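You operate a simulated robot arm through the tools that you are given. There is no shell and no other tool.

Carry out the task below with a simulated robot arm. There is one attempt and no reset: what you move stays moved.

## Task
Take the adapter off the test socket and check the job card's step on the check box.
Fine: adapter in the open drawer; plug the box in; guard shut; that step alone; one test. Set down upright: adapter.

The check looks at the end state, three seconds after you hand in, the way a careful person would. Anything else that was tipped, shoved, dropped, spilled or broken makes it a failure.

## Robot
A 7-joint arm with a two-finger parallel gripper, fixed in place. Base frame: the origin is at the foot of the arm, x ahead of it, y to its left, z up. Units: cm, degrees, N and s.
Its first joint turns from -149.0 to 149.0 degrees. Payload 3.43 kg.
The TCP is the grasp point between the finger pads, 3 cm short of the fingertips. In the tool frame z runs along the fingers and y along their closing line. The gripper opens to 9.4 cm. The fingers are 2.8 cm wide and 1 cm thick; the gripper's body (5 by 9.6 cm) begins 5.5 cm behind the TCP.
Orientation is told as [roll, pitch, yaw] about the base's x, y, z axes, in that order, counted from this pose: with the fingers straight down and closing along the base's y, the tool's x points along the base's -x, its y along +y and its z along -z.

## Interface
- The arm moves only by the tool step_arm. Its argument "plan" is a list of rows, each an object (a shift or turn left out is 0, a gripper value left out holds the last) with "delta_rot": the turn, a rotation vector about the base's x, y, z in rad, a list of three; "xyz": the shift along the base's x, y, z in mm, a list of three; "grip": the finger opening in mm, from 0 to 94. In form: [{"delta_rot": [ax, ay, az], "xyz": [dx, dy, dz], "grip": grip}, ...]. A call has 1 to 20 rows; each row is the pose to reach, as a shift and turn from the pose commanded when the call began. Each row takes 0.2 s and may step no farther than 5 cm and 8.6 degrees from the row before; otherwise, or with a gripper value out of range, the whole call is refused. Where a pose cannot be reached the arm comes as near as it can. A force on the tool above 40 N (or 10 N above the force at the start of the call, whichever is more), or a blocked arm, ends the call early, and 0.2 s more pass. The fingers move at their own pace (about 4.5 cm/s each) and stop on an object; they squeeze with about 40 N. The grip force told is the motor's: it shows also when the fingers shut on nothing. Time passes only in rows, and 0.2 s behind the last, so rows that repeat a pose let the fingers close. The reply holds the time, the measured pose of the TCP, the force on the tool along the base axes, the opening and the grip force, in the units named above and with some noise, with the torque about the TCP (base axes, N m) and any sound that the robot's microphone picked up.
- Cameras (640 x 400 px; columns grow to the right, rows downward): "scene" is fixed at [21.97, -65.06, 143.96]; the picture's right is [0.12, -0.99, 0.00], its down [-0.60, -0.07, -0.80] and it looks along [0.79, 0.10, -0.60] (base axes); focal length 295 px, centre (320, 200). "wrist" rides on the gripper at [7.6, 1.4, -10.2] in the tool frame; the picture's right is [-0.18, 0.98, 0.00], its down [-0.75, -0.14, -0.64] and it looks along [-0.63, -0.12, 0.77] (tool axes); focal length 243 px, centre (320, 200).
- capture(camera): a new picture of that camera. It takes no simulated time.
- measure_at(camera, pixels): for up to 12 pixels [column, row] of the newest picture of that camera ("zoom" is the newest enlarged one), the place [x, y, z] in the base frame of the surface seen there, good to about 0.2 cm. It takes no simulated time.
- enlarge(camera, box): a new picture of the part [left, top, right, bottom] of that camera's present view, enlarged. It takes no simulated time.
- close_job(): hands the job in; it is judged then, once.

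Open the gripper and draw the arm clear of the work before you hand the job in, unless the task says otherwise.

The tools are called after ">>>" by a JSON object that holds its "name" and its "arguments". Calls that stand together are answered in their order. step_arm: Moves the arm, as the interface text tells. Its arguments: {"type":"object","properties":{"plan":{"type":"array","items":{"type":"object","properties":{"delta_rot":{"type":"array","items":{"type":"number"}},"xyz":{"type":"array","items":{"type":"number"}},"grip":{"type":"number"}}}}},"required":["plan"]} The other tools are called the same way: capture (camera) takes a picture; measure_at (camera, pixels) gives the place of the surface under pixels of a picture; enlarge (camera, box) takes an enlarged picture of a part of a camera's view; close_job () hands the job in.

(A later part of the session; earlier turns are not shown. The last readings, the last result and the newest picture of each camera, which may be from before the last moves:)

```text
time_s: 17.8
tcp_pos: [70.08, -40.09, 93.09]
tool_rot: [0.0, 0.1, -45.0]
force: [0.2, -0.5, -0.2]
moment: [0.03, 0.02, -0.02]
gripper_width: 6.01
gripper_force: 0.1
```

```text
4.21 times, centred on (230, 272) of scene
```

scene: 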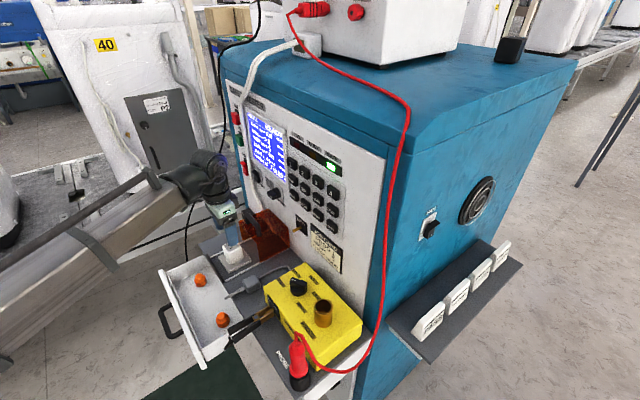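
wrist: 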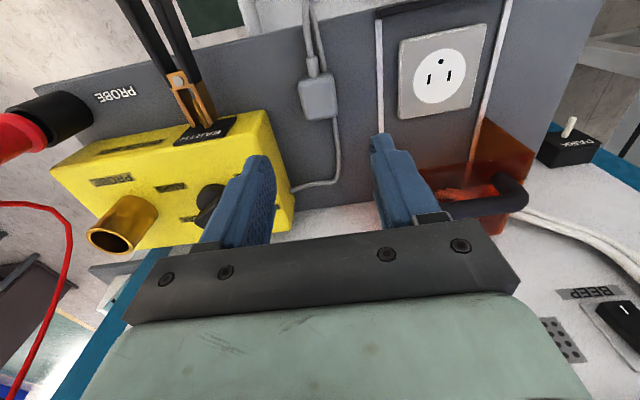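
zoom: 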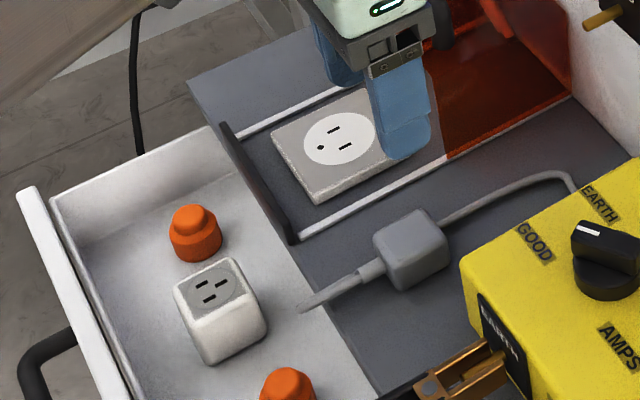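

I'll check the adapter's top height in the drawer (to infer its pin length), then lower to the plug.

>>> {"name": "measure_at", "arguments": {"camera": "zoom", "pixels": [[208, 290], [225, 280], [215, 362], [222, 350], [185, 290], [240, 330], [255, 320], [270, 345]]}}

>>> {"name": "enlarge", "arguments": {"camera": "scene", "box": [195, 275, 245, 320]}}

```text
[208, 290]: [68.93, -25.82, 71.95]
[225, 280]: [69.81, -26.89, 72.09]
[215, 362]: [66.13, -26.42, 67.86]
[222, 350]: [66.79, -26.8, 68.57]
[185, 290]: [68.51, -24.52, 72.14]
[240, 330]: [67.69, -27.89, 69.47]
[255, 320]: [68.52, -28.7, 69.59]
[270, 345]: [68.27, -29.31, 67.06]
```

```text
8.89 times, centred on (220, 298) of scene
```

zoom: 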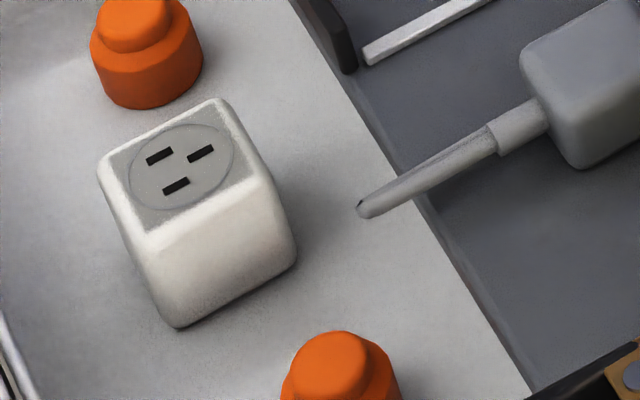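

The adapter sits flat (top 72.05, height 5), so it has no protruding pins; the plug is likely the same, flat base down with cord toward the front. I'll descend on the plug to TCP z≈79.3 and grip it gently.

>>> {"name": "step_arm", "arguments": {"plan": [{"xyz": [0, 0, -35], "grip": 56}, {"xyz": [0, 0, -75]}, {"xyz": [0, 0, -110]}, {"xyz": [0, 0, -130]}, {"xyz": [0, 0, -138]}, {"xyz": [0, 0, -138]}]}}

>>> {"name": "capture", "arguments": {"camera": "wrist"}}

>>> {"name": "enlarge", "arguments": {"camera": "scene", "box": [220, 230, 310, 320]}}

```text
time_s: 19.2
tcp_pos: [70.0, -40.02, 79.06]
tool_rot: [0.0, 0.0, -45.0]
force: [-0.1, -0.3, 0.4]
moment: [-0.03, -0.01, 0.01]
gripper_width: 5.59
gripper_force: 0.1
```

```text
taken
```

wrist: 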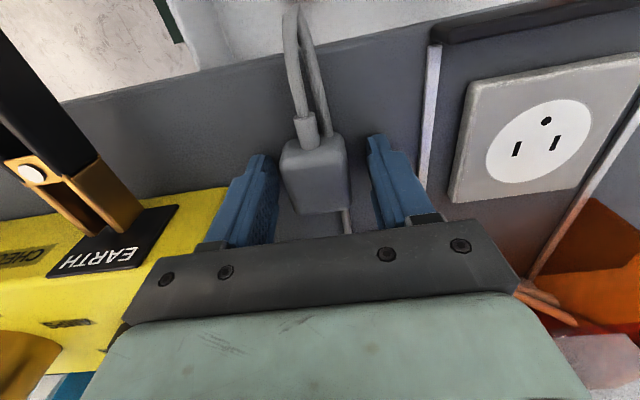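

```text
4.44 times, centred on (265, 275) of scene
```

zoom: 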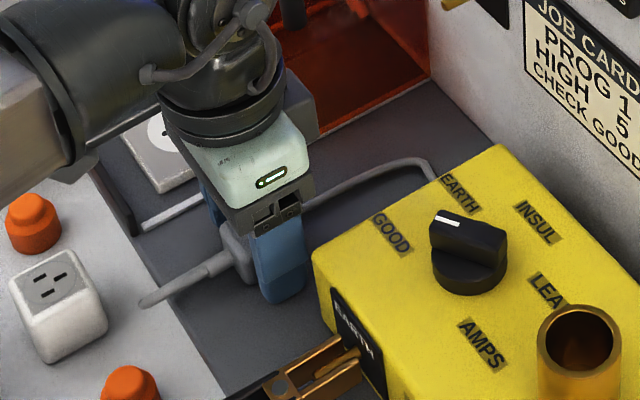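

Fingers straddle the plug. Closing now.

>>> {"name": "step_arm", "arguments": {"plan": [{"xyz": [0, 0, 0], "grip": 45}, {"xyz": [0, 0, 0], "grip": 35}, {"xyz": [0, 0, 0], "grip": 15}, {"xyz": [0, 0, 0], "grip": 15}, {"xyz": [0, 0, 0], "grip": 15}]}}

>>> {"name": "step_arm", "arguments": {"plan": [{"xyz": [0, 0, 5]}, {"xyz": [0, 0, 15]}, {"xyz": [0, 0, 30]}, {"xyz": [0, 0, 50]}, {"xyz": [0, 0, 50]}]}}

>>> {"name": "capture", "arguments": {"camera": "wrist"}}

>>> {"name": "enlarge", "arguments": {"camera": "scene", "box": [200, 220, 310, 320]}}

```text
time_s: 20.4
tcp_pos: [69.91, -40.1, 79.07]
tool_rot: [0.0, 0.0, -45.0]
force: [0.1, -0.1, 0.2]
moment: [0.04, 0.0, 0.0]
gripper_width: 3.95
gripper_force: 40.6
```

```text
time_s: 21.6
tcp_pos: [70.1, -40.16, 84.05]
tool_rot: [0.0, 0.0, -44.9]
force: [-0.4, -0.1, 0.0]
moment: [0.03, 0.04, -0.01]
gripper_width: 3.96
gripper_force: 40.2
```

```text
taken
```

wrist: 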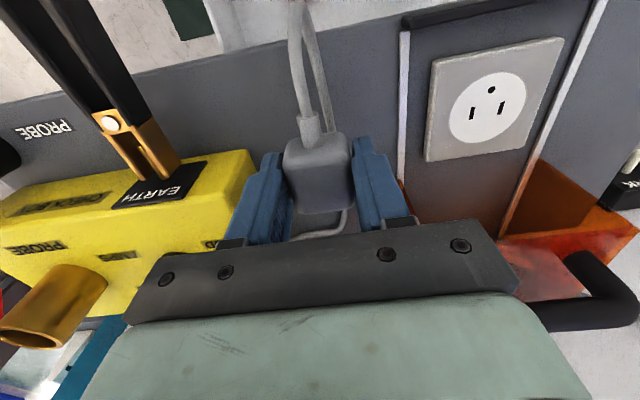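

```text
4.00 times, centred on (255, 270) of scene
```

zoom: 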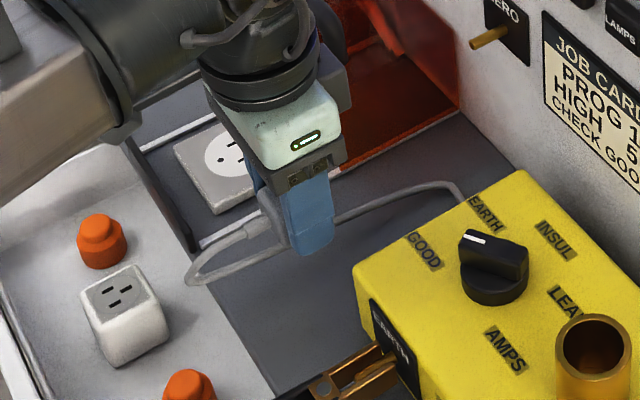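

The plug lifted cleanly with its cord following. To confirm where its pins are I'll yaw it about -50° so the scene camera can see its hidden panel-side face.

>>> {"name": "step_arm", "arguments": {"plan": [{"xyz": [0, 0, 10], "delta_rot": [0, 0, -0.14]}, {"xyz": [0, 0, 20], "delta_rot": [0, 0, -0.28]}, {"xyz": [0, 0, 30], "delta_rot": [0, 0, -0.42]}, {"xyz": [0, 0, 30], "delta_rot": [0, 0, -0.56]}, {"xyz": [0, 0, 30], "delta_rot": [0, 0, -0.7]}, {"xyz": [0, 0, 30], "delta_rot": [0, 0, -0.84]}, {"xyz": [0, 0, 30], "delta_rot": [0, 0, -0.95]}, {"xyz": [0, 0, 30], "delta_rot": [0, 0, -0.95]}]}}

>>> {"name": "capture", "arguments": {"camera": "scene"}}

>>> {"name": "enlarge", "arguments": {"camera": "scene", "box": [230, 230, 300, 290]}}

```text
time_s: 23.4
tcp_pos: [70.1, -40.11, 87.09]
tool_rot: [0.0, 0.0, -99.5]
force: [0.1, 1.0, -1.7]
moment: [0.02, 0.04, -0.01]
gripper_width: 3.95
gripper_force: 40.2
```

```text
taken
```

scene: 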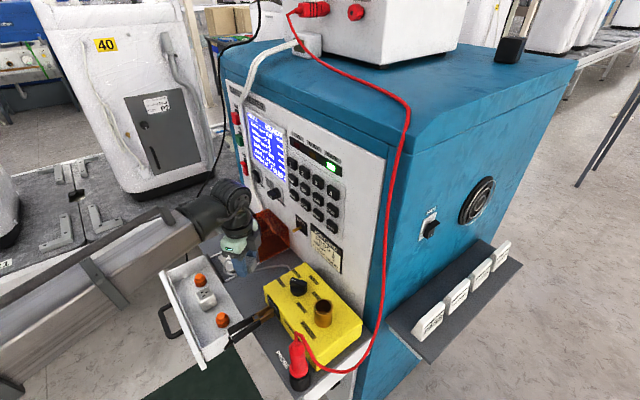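

```text
6.67 times, centred on (265, 260) of scene
```

zoom: 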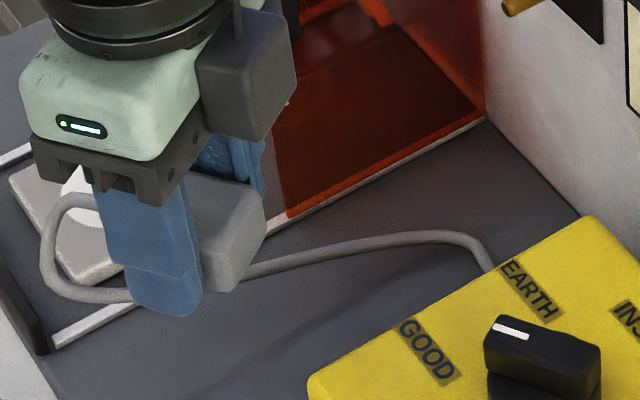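

The panel-side face has no pins, so the plug's base is its mating face, with the cord at the ground/front side. I'll rotate back and carry it over the socket centre (78.86,-32.03).

>>> {"name": "step_arm", "arguments": {"plan": [{"xyz": [0, 0, 0], "delta_rot": [0, 0, 0.14]}, {"xyz": [0, 0, 0], "delta_rot": [0, 0, 0.28]}, {"xyz": [0, 0, 0], "delta_rot": [0, 0, 0.42]}, {"xyz": [0, 0, 0], "delta_rot": [0, 0, 0.56]}, {"xyz": [0, 0, 0], "delta_rot": [0, 0, 0.7]}, {"xyz": [0, 0, 0], "delta_rot": [0, 0, 0.84]}, {"xyz": [0, 0, 0], "delta_rot": [0, 0, 0.95]}, {"xyz": [20, 18, 0], "delta_rot": [0, 0, 0.95]}, {"xyz": [44, 40, 0], "delta_rot": [0, 0, 0.95]}, {"xyz": [68, 62, 0], "delta_rot": [0, 0, 0.95]}, {"xyz": [88.2, 80.6, 0], "delta_rot": [0, 0, 0.95]}, {"xyz": [88.2, 80.6, 0], "delta_rot": [0, 0, 0.95]}]}}

>>> {"name": "capture", "arguments": {"camera": "wrist"}}

>>> {"name": "enlarge", "arguments": {"camera": "scene", "box": [200, 200, 310, 300]}}

```text
time_s: 26.0
tcp_pos: [78.76, -31.92, 87.19]
tool_rot: [0.1, 0.0, -45.0]
force: [-0.1, 0.0, -0.1]
moment: [-0.01, 0.0, 0.01]
gripper_width: 3.96
gripper_force: 39.0
```

```text
taken
```

wrist: 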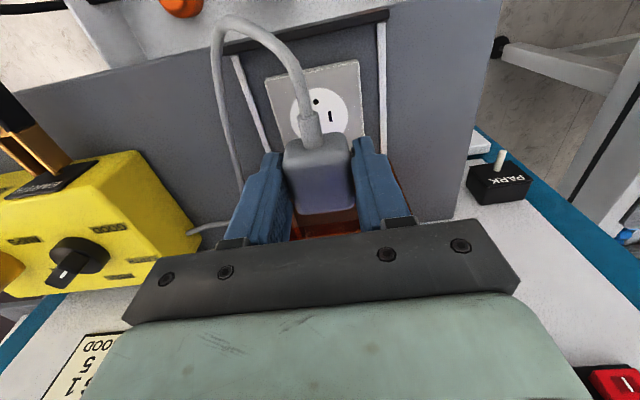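

```text
4.00 times, centred on (255, 250) of scene
```

zoom: 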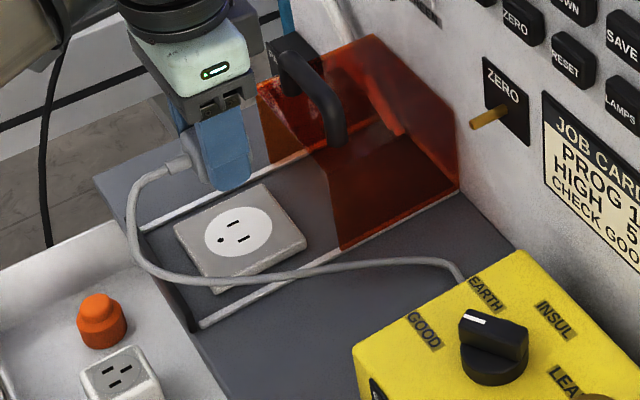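

The plug hangs over the socket, aligned. I'll lower to just above the plate, then in small steps.

>>> {"name": "step_arm", "arguments": {"plan": [{"xyz": [0, 0, -15]}, {"xyz": [0, 0, -30]}, {"xyz": [0, 0, -42]}, {"xyz": [0, 0, -52]}, {"xyz": [0, 0, -55]}]}}

>>> {"name": "capture", "arguments": {"camera": "wrist"}}

>>> {"name": "enlarge", "arguments": {"camera": "scene", "box": [200, 210, 290, 290]}}

```text
time_s: 27.2
tcp_pos: [78.84, -31.97, 81.48]
tool_rot: [0.0, 0.0, -45.0]
force: [0.1, 0.5, -1.0]
moment: [0.01, 0.0, 0.03]
gripper_width: 3.98
gripper_force: 40.2
```

```text
taken
```

wrist: 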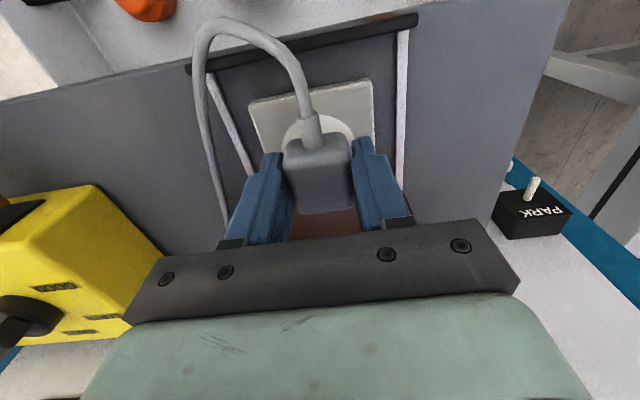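

```text
5.00 times, centred on (245, 250) of scene
```

zoom: 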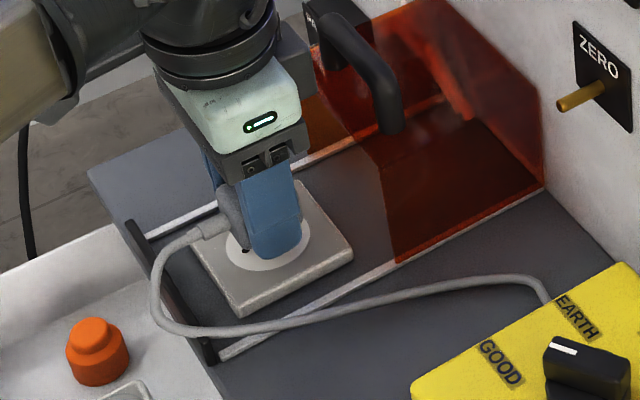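

About 1 cm above the plate. Lower with 2 mm steps and check force.

>>> {"name": "step_arm", "arguments": {"plan": [{"xyz": [0, 0, -3]}, {"xyz": [0, 0, -6]}, {"xyz": [0, 0, -8]}]}}

```text
time_s: 28.0
tcp_pos: [78.76, -32.0, 80.72]
tool_rot: [0.0, 0.0, -45.0]
force: [-0.2, 0.5, -1.2]
moment: [0.0, -0.04, 0.0]
gripper_width: 3.95
gripper_force: 39.4
```

No contact yet; a few more millimetres.

>>> {"name": "step_arm", "arguments": {"plan": [{"xyz": [0, 0, -2]}, {"xyz": [0, 0, -4]}]}}

```text
time_s: 28.6
tcp_pos: [78.84, -32.07, 80.42]
tool_rot: [0.0, 0.0, -45.0]
force: [0.3, -0.2, -0.9]
moment: [-0.01, 0.01, 0.0]
gripper_width: 3.97
gripper_force: 40.5
```

>>> {"name": "step_arm", "arguments": {"plan": [{"xyz": [0, 0, -1]}, {"xyz": [0, 0, -2]}]}}

>>> {"name": "enlarge", "arguments": {"camera": "scene", "box": [225, 235, 275, 275]}}

```text
time_s: 29.2
tcp_pos: [78.66, -32.12, 80.23]
tool_rot: [0.0, 0.0, -45.0]
force: [-4.6, 0.1, 12.0]
moment: [-0.03, 0.17, 0.0]
gripper_width: 3.94
gripper_force: 40.1
heard: snap
```

```text
10.00 times, centred on (250, 255) of scene
```

zoom: 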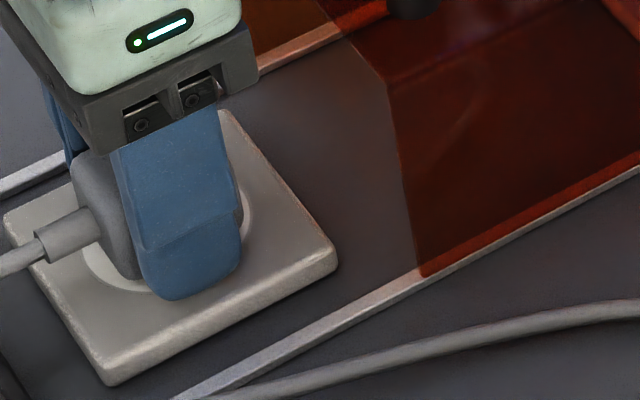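

A snap was heard and force is 12 N up: the plug seated. I'll open the fingers gradually and lift away.

>>> {"name": "step_arm", "arguments": {"plan": [{"xyz": [0, 0, 0], "grip": 42}, {"xyz": [0, 0, 0], "grip": 48}, {"xyz": [0, 0, 0], "grip": 56}, {"xyz": [0, 0, 0], "grip": 60}, {"xyz": [0, 0, 0], "grip": 60}, {"xyz": [0, 0, 20]}, {"xyz": [0, 0, 50]}, {"xyz": [0, 0, 90]}, {"xyz": [0, 0, 130]}, {"xyz": [0, 0, 130]}]}}

>>> {"name": "capture", "arguments": {"camera": "wrist"}}

>>> {"name": "enlarge", "arguments": {"camera": "scene", "box": [200, 210, 300, 290]}}

>>> {"name": "enlarge", "arguments": {"camera": "wrist", "box": [220, 40, 420, 200]}}

```text
time_s: 31.4
tcp_pos: [78.82, -32.27, 93.09]
tool_rot: [0.0, 0.0, -45.0]
force: [-0.6, 0.4, 0.2]
moment: [-0.04, 0.01, -0.01]
gripper_width: 5.99
gripper_force: 0.2
```

```text
taken
```

wrist: 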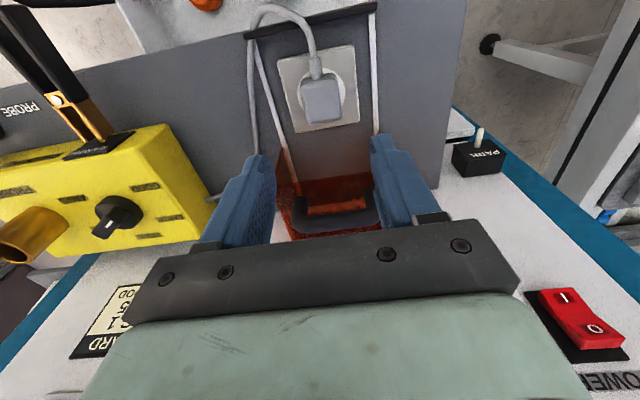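

```text
5.00 times, centred on (250, 250) of scene
```

zoom: 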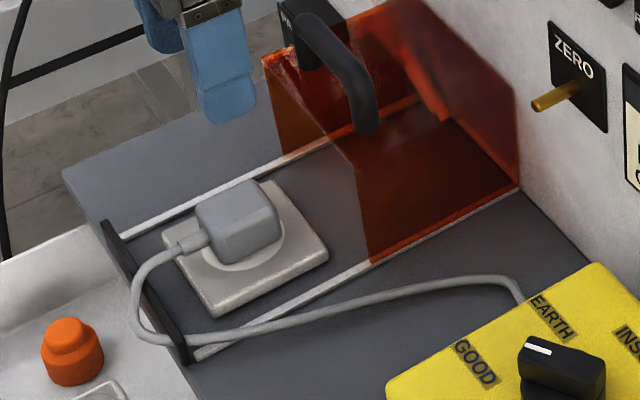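

```text
2.50 times, centred on (320, 120) of wrist
```

zoom: 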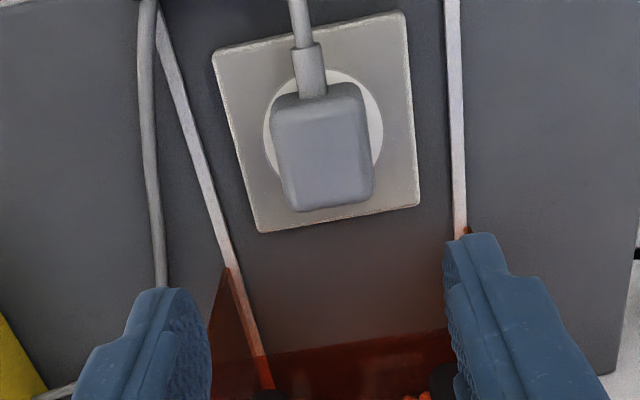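

The plug is seated with cord forward. Next, the guard: I measure its handle, edges, and travel bar.

>>> {"name": "measure_at", "arguments": {"camera": "wrist", "pixels": [[300, 205], [340, 215], [375, 212], [345, 235], [325, 90], [310, 85], [340, 118], [312, 122], [285, 190], [380, 195], [345, 185], [300, 235]]}}

>>> {"name": "enlarge", "arguments": {"camera": "scene", "box": [235, 190, 305, 260]}}

>>> {"name": "measure_at", "arguments": {"camera": "zoom", "pixels": [[130, 95], [180, 70], [225, 160], [235, 235], [110, 130], [195, 260], [200, 370], [435, 240], [300, 80], [95, 55], [160, 100], [215, 120]]}}

```text
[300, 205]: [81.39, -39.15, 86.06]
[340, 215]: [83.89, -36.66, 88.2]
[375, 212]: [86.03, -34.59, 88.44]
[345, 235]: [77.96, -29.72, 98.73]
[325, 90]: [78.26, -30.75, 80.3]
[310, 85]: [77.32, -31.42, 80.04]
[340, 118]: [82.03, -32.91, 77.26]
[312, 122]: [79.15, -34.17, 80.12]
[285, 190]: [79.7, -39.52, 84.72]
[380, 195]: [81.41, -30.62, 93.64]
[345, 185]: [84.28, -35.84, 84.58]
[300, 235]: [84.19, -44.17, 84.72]
```

```text
5.71 times, centred on (270, 225) of scene
```

zoom: 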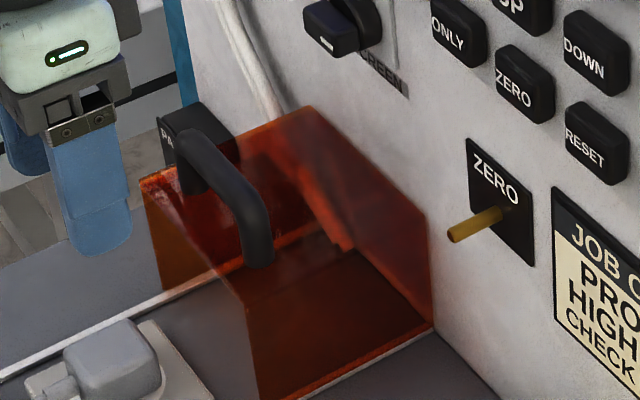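

```text
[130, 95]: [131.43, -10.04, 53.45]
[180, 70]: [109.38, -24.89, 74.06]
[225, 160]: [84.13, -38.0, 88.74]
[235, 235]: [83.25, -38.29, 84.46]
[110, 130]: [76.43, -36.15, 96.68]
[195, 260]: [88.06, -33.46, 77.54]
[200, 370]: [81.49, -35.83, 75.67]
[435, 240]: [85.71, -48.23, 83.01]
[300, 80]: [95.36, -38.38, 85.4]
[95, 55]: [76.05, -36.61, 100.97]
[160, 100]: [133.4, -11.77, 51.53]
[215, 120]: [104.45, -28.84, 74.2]
```

Handle bar centre ≈ (83.9,-36.7), running along the panel direction, top z≈88.7; guard top 84.6. I'll close the fingers, pass above, and come down behind the bar (panel side) to push the guard forward.

>>> {"name": "step_arm", "arguments": {"plan": [{"xyz": [0, 0, 25], "grip": 30}, {"xyz": [20, -19, 45], "grip": 0}, {"xyz": [45, -43, 45], "grip": 0}, {"xyz": [69, -66.5, 45], "grip": 0}, {"xyz": [69, -66.5, 45], "grip": 0}]}}

>>> {"name": "capture", "arguments": {"camera": "wrist"}}

>>> {"name": "capture", "arguments": {"camera": "scene"}}

```text
time_s: 32.6
tcp_pos: [85.61, -38.73, 97.56]
tool_rot: [0.0, 0.0, -44.9]
force: [0.1, 0.7, 0.7]
moment: [0.01, -0.02, 0.01]
gripper_width: 0.0
gripper_force: 33.5
```

```text
taken
```

wrist: 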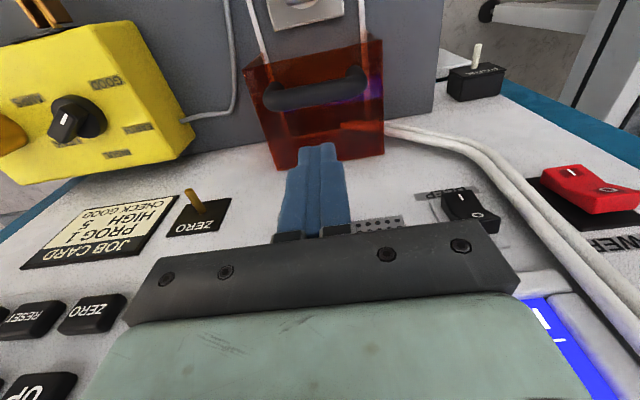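

```text
taken
```

scene: 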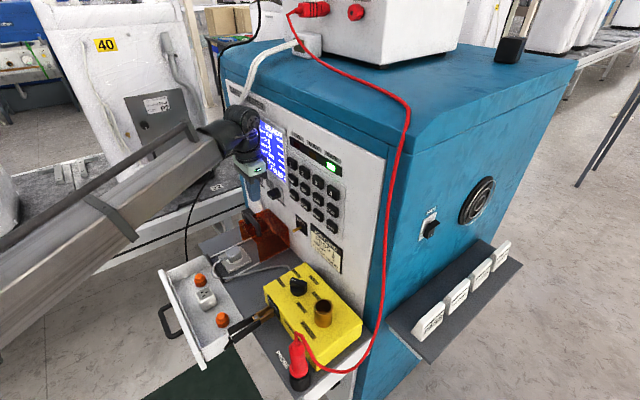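

Fingers are behind the handle bar with a gap. I'll descend to tip z≈85.7.

>>> {"name": "step_arm", "arguments": {"plan": [{"xyz": [0, 0, -30]}, {"xyz": [0, 0, -60]}, {"xyz": [0, 0, -80]}, {"xyz": [0, 0, -88]}, {"xyz": [0, 0, -88]}]}}

>>> {"name": "capture", "arguments": {"camera": "wrist"}}

>>> {"name": "enlarge", "arguments": {"camera": "scene", "box": [200, 150, 310, 260]}}

```text
time_s: 33.8
tcp_pos: [86.0, -38.55, 89.0]
tool_rot: [0.2, -0.2, -44.8]
force: [26.1, 11.5, 14.2]
moment: [-1.41, 1.49, 1.02]
gripper_width: 0.0
gripper_force: 32.9
```

```text
taken
```

wrist: 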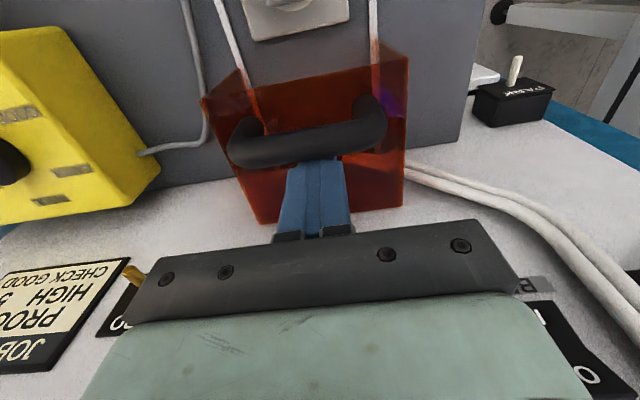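

```text
3.64 times, centred on (255, 205) of scene
```

zoom: 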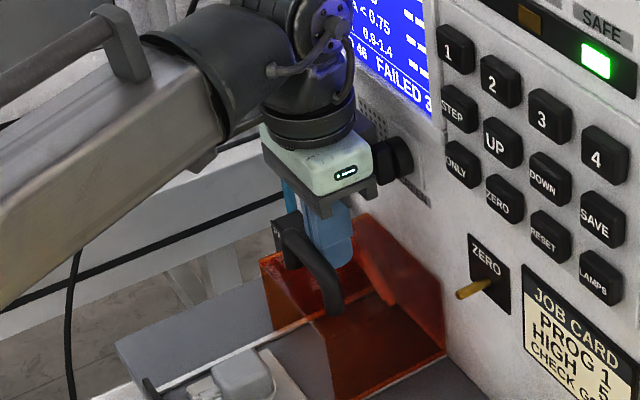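

There's contact (force 26/11/14 N): the block behind the gripper seems to have touched the SCREEN knob. I back straight up at once and inspect.

>>> {"name": "step_arm", "arguments": {"plan": [{"xyz": [0, 0, 8]}, {"xyz": [0, 0, 30]}, {"xyz": [0, 0, 60]}, {"xyz": [0, 0, 88]}, {"xyz": [0, 0, 88]}]}}

>>> {"name": "enlarge", "arguments": {"camera": "scene", "box": [220, 80, 340, 240]}}

>>> {"name": "capture", "arguments": {"camera": "wrist"}}

```text
time_s: 35.0
tcp_pos: [85.61, -38.78, 97.62]
tool_rot: [0.0, 0.0, -44.9]
force: [-0.2, 0.0, 0.3]
moment: [0.0, 0.03, 0.0]
gripper_width: 0.01
gripper_force: 32.9
```

```text
2.50 times, centred on (280, 160) of scene
```

zoom: 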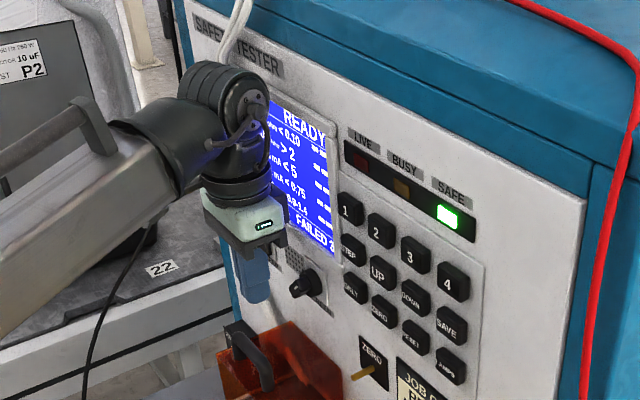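

```text
taken
```

wrist: 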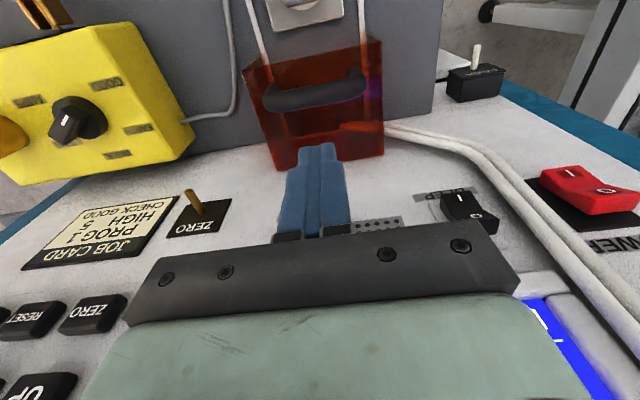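

I check whether the SCREEN knob turned, comparing with the initial picture.

>>> {"name": "enlarge", "arguments": {"camera": "scene", "box": [225, 150, 295, 210]}}

>>> {"name": "enlarge", "arguments": {"camera": "scene", "box": [255, 170, 305, 210]}}

```text
6.67 times, centred on (260, 180) of scene
```

zoom: 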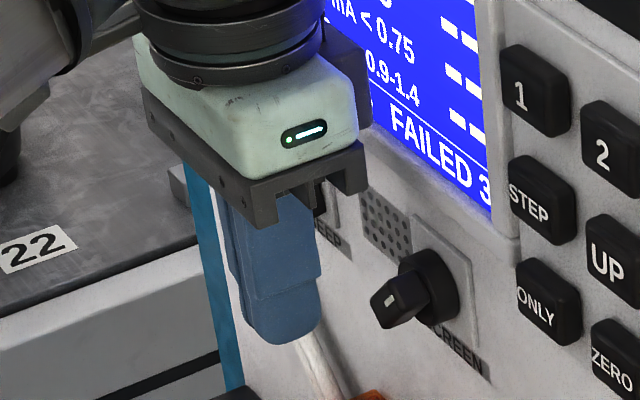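

```text
10.00 times, centred on (280, 190) of scene
```

zoom: 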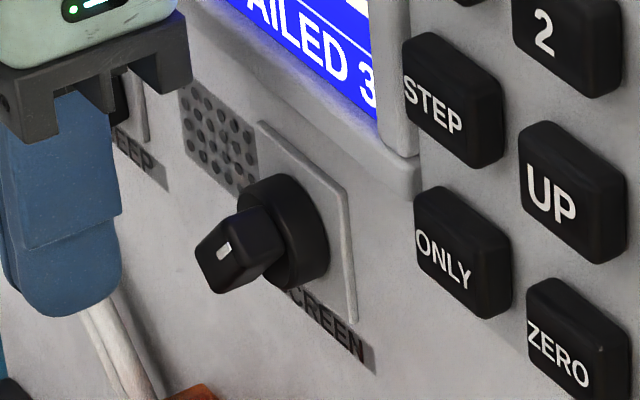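

The SCREEN knob was nudged: its mark, earlier along the panel's horizontal, now points up-right. I'll restore it later from the front. First I retreat forward, yaw +90°, so I can grip the guard handle across its bar with the gripper's rear block away from the knobs.

>>> {"name": "step_arm", "arguments": {"plan": [{"xyz": [-14, 14, 15]}, {"xyz": [-35, 35, 30]}, {"xyz": [-56, 56, 40]}, {"xyz": [-56, 56, 40], "delta_rot": [0, 0, 0.14]}, {"xyz": [-56, 56, 40], "delta_rot": [0, 0, 0.28]}, {"xyz": [-56, 56, 40], "delta_rot": [0, 0, 0.42]}, {"xyz": [-56, 56, 40], "delta_rot": [0, 0, 0.56]}, {"xyz": [-56, 56, 40], "delta_rot": [0, 0, 0.7]}, {"xyz": [-56, 56, 40], "delta_rot": [0, 0, 0.84]}, {"xyz": [-56, 56, 40], "delta_rot": [0, 0, 0.98]}, {"xyz": [-56, 56, 40], "delta_rot": [0, 0, 1.12]}, {"xyz": [-56, 56, 40], "delta_rot": [0, 0, 1.26]}, {"xyz": [-56, 56, 40], "delta_rot": [0, 0, 1.4]}, {"xyz": [-56, 56, 40], "delta_rot": [0, 0, 1.5], "grip": 30}, {"xyz": [-56, 56, 40], "delta_rot": [0, 0, 1.5708], "grip": 40}, {"xyz": [-56, 56, 40], "delta_rot": [0, 0, 1.5708], "grip": 40}]}}

>>> {"name": "capture", "arguments": {"camera": "wrist"}}

>>> {"name": "capture", "arguments": {"camera": "scene"}}

```text
time_s: 38.4
tcp_pos: [80.1, -33.16, 101.69]
tool_rot: [0.0, 0.0, 45.0]
force: [-0.5, -0.4, -0.2]
moment: [0.02, 0.01, -0.01]
gripper_width: 3.99
gripper_force: 0.1
```

```text
taken
```

wrist: 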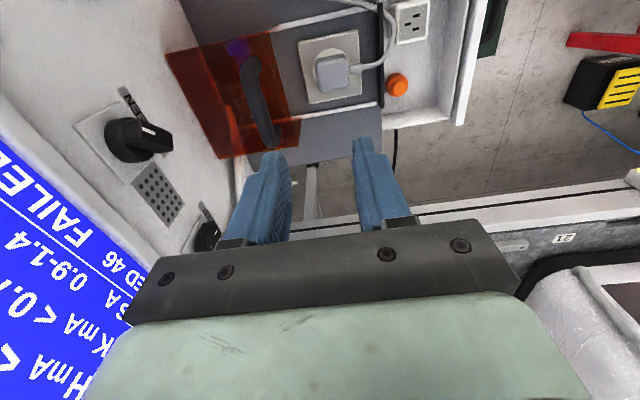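

```text
taken
```

scene: 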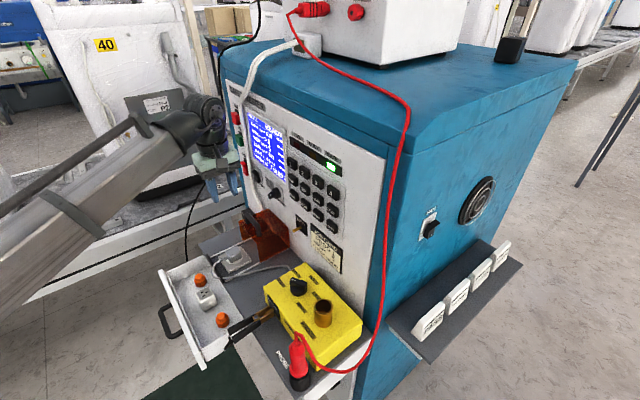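

This view shows the handle (250,90)-(270,140) well; measure its bar ends.

>>> {"name": "measure_at", "arguments": {"camera": "wrist", "pixels": [[250, 75], [254, 95], [260, 115], [247, 62], [268, 138], [248, 95], [262, 95], [272, 60], [200, 100], [335, 70], [345, 60], [140, 135]]}}

>>> {"name": "enlarge", "arguments": {"camera": "wrist", "box": [70, 80, 200, 180]}}

```text
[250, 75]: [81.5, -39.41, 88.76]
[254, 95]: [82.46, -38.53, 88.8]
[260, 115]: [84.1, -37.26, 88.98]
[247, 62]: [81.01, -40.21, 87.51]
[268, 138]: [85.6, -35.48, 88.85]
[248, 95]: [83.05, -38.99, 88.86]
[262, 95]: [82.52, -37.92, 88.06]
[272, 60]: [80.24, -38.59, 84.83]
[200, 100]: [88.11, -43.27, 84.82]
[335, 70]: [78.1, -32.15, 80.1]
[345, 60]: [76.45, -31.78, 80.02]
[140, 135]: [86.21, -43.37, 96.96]
```

```text
4.00 times, centred on (135, 130) of wrist
```

zoom: 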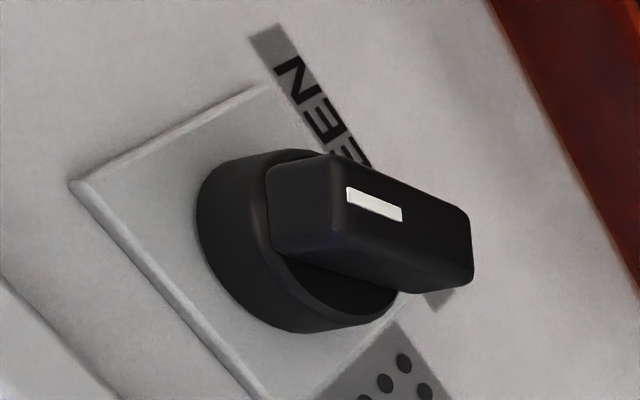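

Handle bar: N≈-85.7 (centre (84.0,-37.2)), top z 88.85. I'll move over it with a 0.2 rad lean toward the front (for clearance from the SCREEN knob), then descend to z≈89.1.

>>> {"name": "step_arm", "arguments": {"plan": [{"xyz": [0, 0, 0], "delta_rot": [0, 0, 0], "grip": 40}, {"xyz": [12, -13, 0], "delta_rot": [-0.07, -0.07, 0]}, {"xyz": [25, -27, 0], "delta_rot": [-0.1414, -0.1414, 0]}, {"xyz": [38.4, -41.1, 0], "delta_rot": [-0.1414, -0.1414, 0]}, {"xyz": [38.4, -41.1, -30], "delta_rot": [-0.1414, -0.1414, 0]}, {"xyz": [38.4, -41.1, -60], "delta_rot": [-0.1414, -0.1414, 0]}, {"xyz": [38.4, -41.1, -80], "delta_rot": [-0.1414, -0.1414, 0]}, {"xyz": [38.4, -41.1, -80], "delta_rot": [-0.1414, -0.1414, 0]}]}}

>>> {"name": "capture", "arguments": {"camera": "wrist"}}

>>> {"name": "enlarge", "arguments": {"camera": "scene", "box": [200, 130, 310, 250]}}

```text
time_s: 40.2
tcp_pos: [83.89, -37.3, 93.74]
tool_rot: [-11.5, 0.0, 45.0]
force: [-0.2, -1.2, 0.7]
moment: [0.02, 0.0, 0.03]
gripper_width: 4.03
gripper_force: 0.1
```

```text
taken
```

wrist: 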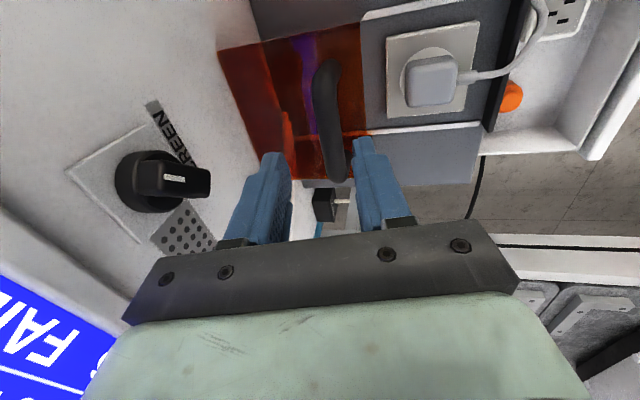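

```text
3.33 times, centred on (255, 190) of scene
```

zoom: 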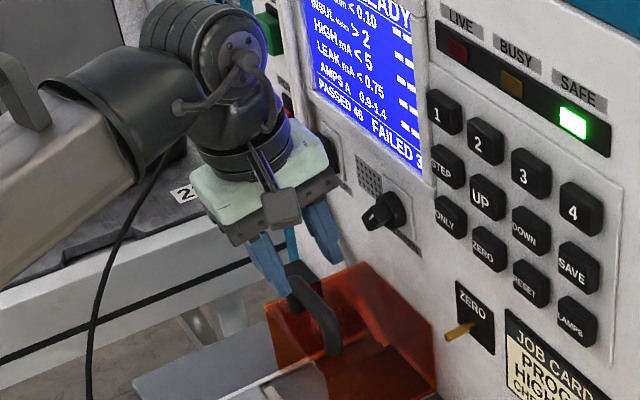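

The bar lies between the fingers and the hand is clear of the knob. Descending to z≈89.1.

>>> {"name": "step_arm", "arguments": {"plan": [{"xyz": [0, 0, -15]}, {"xyz": [0, 0, -30]}, {"xyz": [0, 0, -40]}, {"xyz": [0, 0, -45]}]}}

>>> {"name": "capture", "arguments": {"camera": "wrist"}}

>>> {"name": "enlarge", "arguments": {"camera": "scene", "box": [200, 150, 310, 260]}}

```text
time_s: 41.2
tcp_pos: [84.1, -37.23, 89.32]
tool_rot: [-11.6, 0.0, 45.0]
force: [0.1, 0.2, 0.0]
moment: [-0.01, 0.02, -0.01]
gripper_width: 4.01
gripper_force: 0.0
```

```text
taken
```

wrist: 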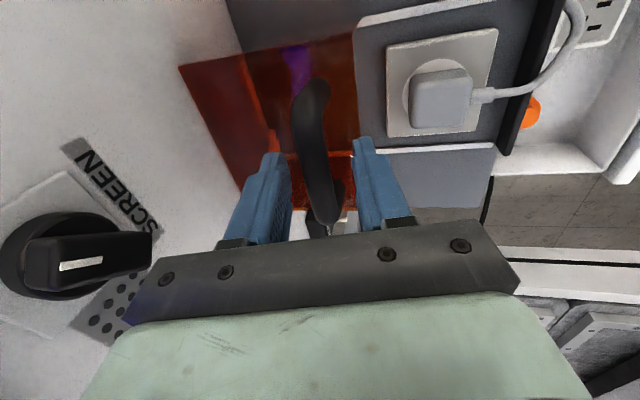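

```text
3.64 times, centred on (255, 205) of scene
```

zoom: 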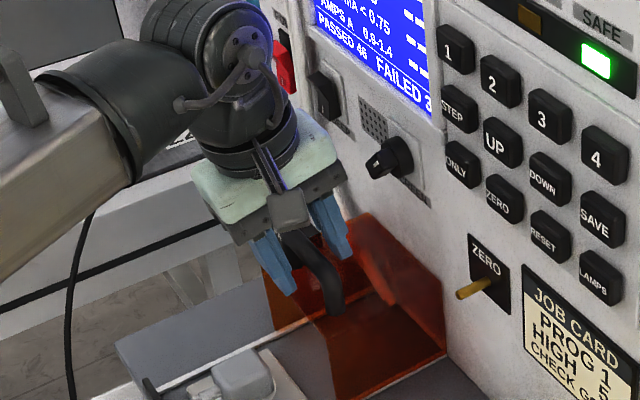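

The bar is between the pads with no force. I close on the handle.

>>> {"name": "step_arm", "arguments": {"plan": [{"xyz": [0, 0, 0], "grip": 25}, {"xyz": [0, 0, 0], "grip": 15}, {"xyz": [0, 0, 0], "grip": 5}, {"xyz": [0, 0, 0], "grip": 5}]}}

```text
time_s: 42.2
tcp_pos: [83.93, -37.19, 89.21]
tool_rot: [-11.6, 0.0, 45.0]
force: [2.6, -1.9, 2.9]
moment: [0.0, -0.08, -0.33]
gripper_width: 1.57
gripper_force: 44.5
```

Handle gripped (1.57 cm). I slide the guard forward along (-0.707,+0.707), first 6 cm.

>>> {"name": "step_arm", "arguments": {"plan": [{"xyz": [-5, 5, 0]}, {"xyz": [-12, 12, 0]}, {"xyz": [-20, 20, 0]}, {"xyz": [-28, 28, 0]}, {"xyz": [-36, 36, 0]}, {"xyz": [-43, 43, 0]}]}}

>>> {"name": "enlarge", "arguments": {"camera": "scene", "box": [200, 180, 310, 280]}}

```text
time_s: 43.6
tcp_pos: [79.7, -32.84, 89.14]
tool_rot: [-11.5, 0.0, 45.0]
force: [1.0, 0.9, 6.5]
moment: [0.15, -0.2, -0.35]
gripper_width: 1.55
gripper_force: 45.0
```

```text
4.00 times, centred on (255, 230) of scene
```

zoom: 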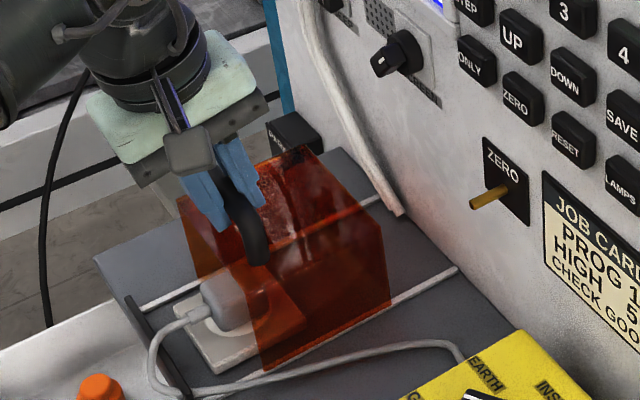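

The guard slides well. I continue another ~5 cm, watching force.

>>> {"name": "step_arm", "arguments": {"plan": [{"xyz": [-7, 7, 0]}, {"xyz": [-14, 14, 0]}, {"xyz": [-21, 21, 0]}, {"xyz": [-28, 28, 0]}, {"xyz": [-33, 33, 0]}, {"xyz": [-36, 36, 0]}]}}

>>> {"name": "enlarge", "arguments": {"camera": "scene", "box": [190, 190, 300, 290]}}

>>> {"name": "capture", "arguments": {"camera": "wrist"}}

```text
time_s: 45.0
tcp_pos: [76.22, -29.46, 89.27]
tool_rot: [-11.6, 0.0, 45.0]
force: [8.8, -10.5, -2.2]
moment: [0.44, -0.7, -0.15]
gripper_width: 1.52
gripper_force: 45.2
```

```text
4.00 times, centred on (245, 240) of scene
```

zoom: 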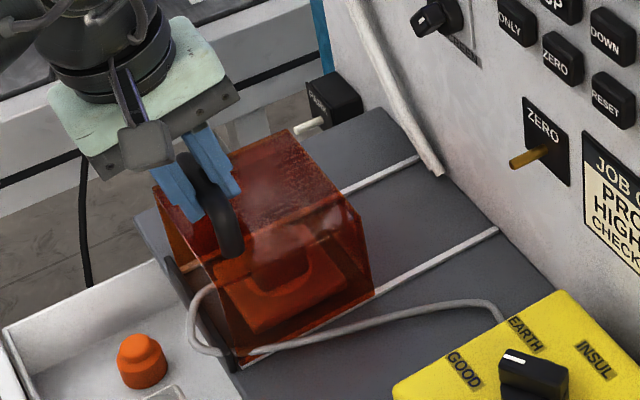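

```text
taken
```

wrist: 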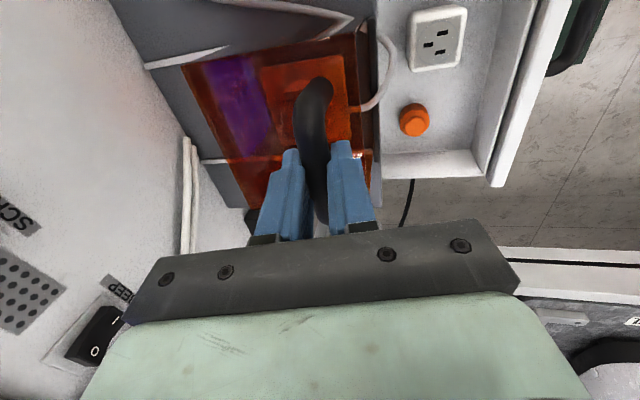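

Resistance of ~14 N appears as the guard's front nears the stop bar. I nudge a few mm further to confirm it is at the stop.

>>> {"name": "step_arm", "arguments": {"plan": [{"xyz": [-1.5, 1.5, 0]}, {"xyz": [-3, 3, 0]}, {"xyz": [-3, 3, 0]}]}}

>>> {"name": "enlarge", "arguments": {"camera": "scene", "box": [210, 230, 280, 290]}}

>>> {"name": "enlarge", "arguments": {"camera": "wrist", "box": [230, 20, 420, 160]}}

```text
time_s: 45.6
tcp_pos: [76.35, -29.53, 89.25]
tool_rot: [-12.1, 0.1, 44.9]
force: [4.0, -8.4, -11.7]
moment: [0.34, -0.47, -0.12]
gripper_width: 1.53
gripper_force: 45.2
stopped in row 3: the force on the tool passed its limit at 42 N (the readings are from after the stop); the commanded pose is now the measured one
```

```text
6.67 times, centred on (245, 260) of scene
```

zoom: 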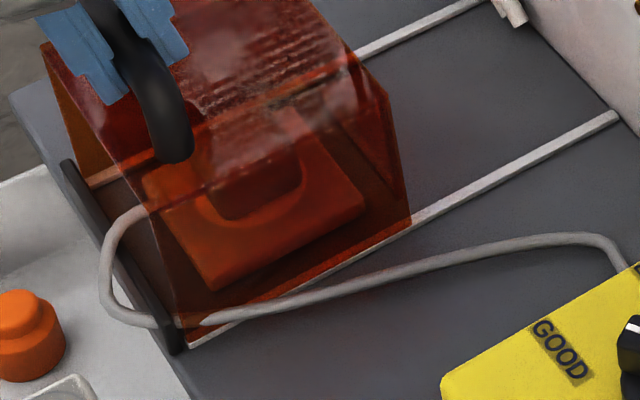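

```text
2.86 times, centred on (325, 90) of wrist
```

zoom: 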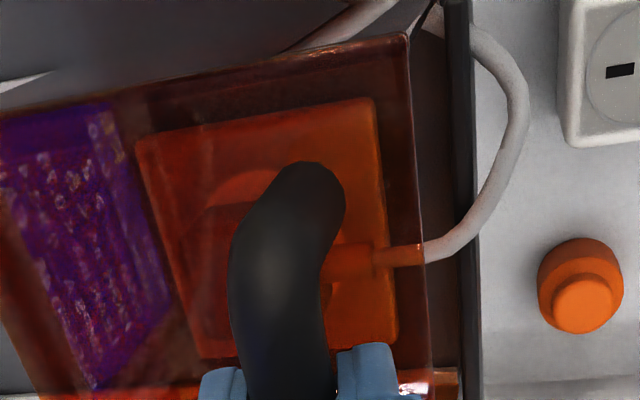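

The guard's front lower corner meets the stop bar (scene zoom (185,345)); it is shut. I release and lift straight up.

>>> {"name": "step_arm", "arguments": {"plan": [{"xyz": [0.5, -0.5, 0], "grip": 20}, {"xyz": [0.5, -0.5, 0], "grip": 30}, {"xyz": [0.5, -0.5, 0], "grip": 40}, {"xyz": [0.5, -0.5, 0], "grip": 40}, {"xyz": [0.5, -0.5, 15]}, {"xyz": [0.5, -0.5, 40]}, {"xyz": [0.5, -0.5, 80]}, {"xyz": [0.5, -0.5, 120]}, {"xyz": [0.5, -0.5, 140]}]}}

>>> {"name": "capture", "arguments": {"camera": "scene"}}

>>> {"name": "enlarge", "arguments": {"camera": "scene", "box": [200, 190, 310, 300]}}

>>> {"name": "capture", "arguments": {"camera": "wrist"}}

```text
time_s: 47.6
tcp_pos: [76.29, -29.51, 103.26]
tool_rot: [-12.0, 0.1, 45.0]
force: [-0.2, 0.8, 0.6]
moment: [0.02, 0.01, 0.03]
gripper_width: 4.01
gripper_force: 0.0
```

```text
taken
```

scene: 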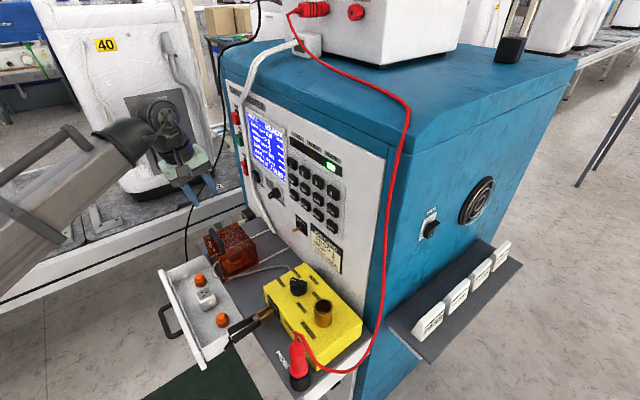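

```text
3.64 times, centred on (255, 245) of scene
```

zoom: 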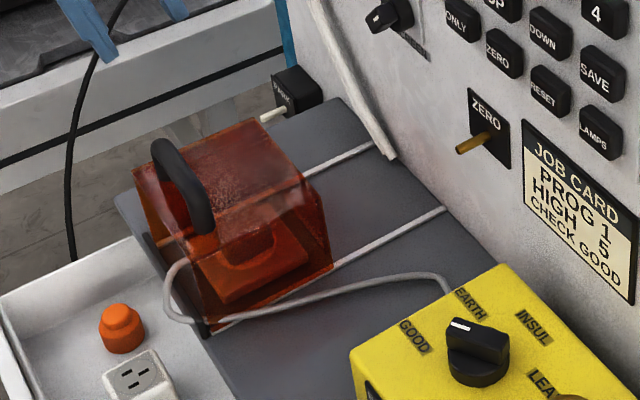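

```text
taken
```

wrist: 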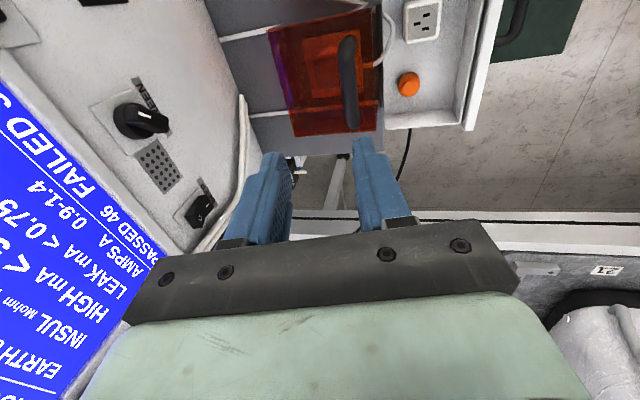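

The guard is shut over the plug. Now I need a frontal approach to the panel, so I rotate the tool about the panel's horizontal axis until the fingers point at the panel (staying ~20 cm in front).

>>> {"name": "step_arm", "arguments": {"plan": [{"xyz": [0, 0, 5], "delta_rot": [-0.098, -0.098, 0], "grip": 40}, {"xyz": [0, 0, 10], "delta_rot": [-0.196, -0.196, 0]}, {"xyz": [0, 0, 10], "delta_rot": [-0.294, -0.294, 0]}, {"xyz": [0, 0, 10], "delta_rot": [-0.392, -0.392, 0]}, {"xyz": [0, 0, 10], "delta_rot": [-0.49, -0.49, 0]}, {"xyz": [0, 0, 10], "delta_rot": [-0.588, -0.588, 0]}, {"xyz": [0, 0, 10], "delta_rot": [-0.686, -0.686, 0]}, {"xyz": [0, 0, 10], "delta_rot": [-0.784, -0.784, 0]}, {"xyz": [0, 0, 10], "delta_rot": [-0.882, -0.882, 0]}, {"xyz": [0, 0, 10], "delta_rot": [-0.965, -0.965, 0]}, {"xyz": [0, 0, 10], "delta_rot": [-0.965, -0.965, 0]}]}}

>>> {"name": "capture", "arguments": {"camera": "wrist"}}

>>> {"name": "capture", "arguments": {"camera": "scene"}}

```text
time_s: 50.0
tcp_pos: [76.29, -29.4, 104.33]
tool_rot: [-90.3, -0.1, 45.1]
force: [-0.1, 1.0, -0.2]
moment: [0.05, -0.01, -0.02]
gripper_width: 3.98
gripper_force: 0.0
```

```text
taken
```

wrist: 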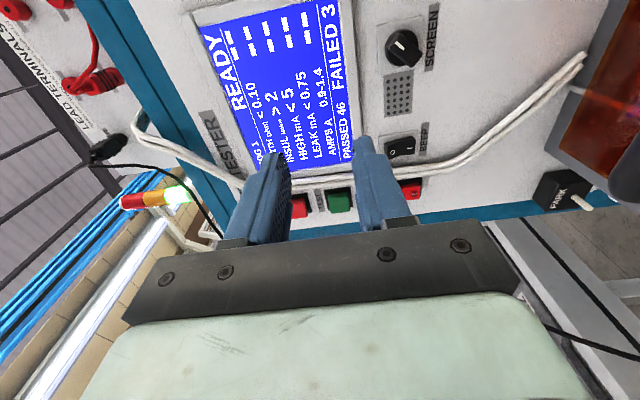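

```text
taken
```

scene: 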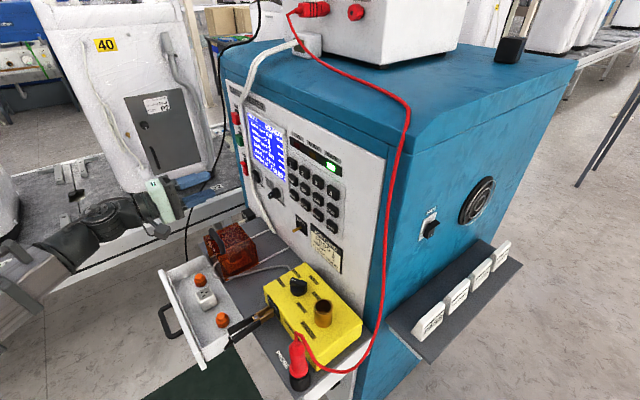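

Excellent frontal view. I zoom on the SCREEN knob, the "LEAD TERMINALS" text and the screen.

>>> {"name": "enlarge", "arguments": {"camera": "wrist", "box": [360, 0, 450, 90]}}

>>> {"name": "enlarge", "arguments": {"camera": "wrist", "box": [0, 0, 140, 160]}}

>>> {"name": "enlarge", "arguments": {"camera": "wrist", "box": [190, 0, 360, 190]}}

>>> {"name": "enlarge", "arguments": {"camera": "wrist", "box": [270, 130, 470, 230]}}

```text
4.44 times, centred on (405, 45) of wrist
```

zoom: 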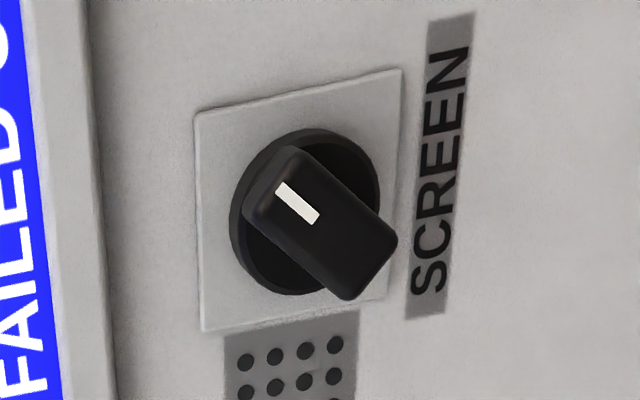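

```text
2.50 times, centred on (70, 80) of wrist
```

zoom: 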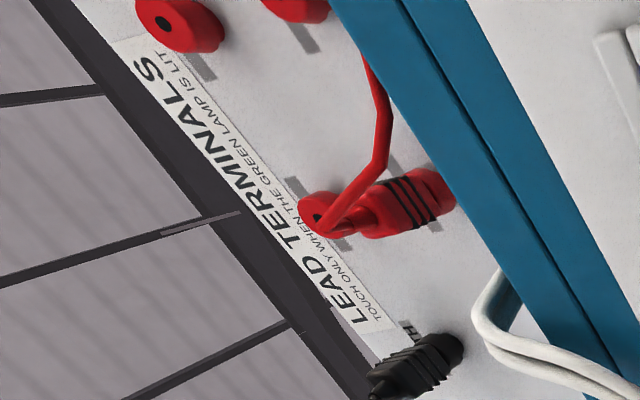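

```text
2.11 times, centred on (275, 95) of wrist
```

zoom: 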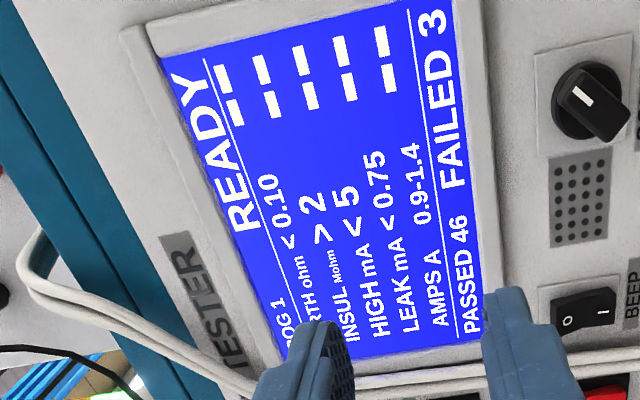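

```text
3.20 times, centred on (370, 180) of wrist
```

zoom: 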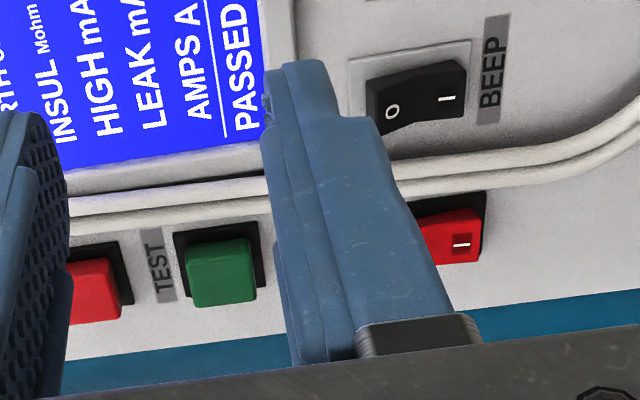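

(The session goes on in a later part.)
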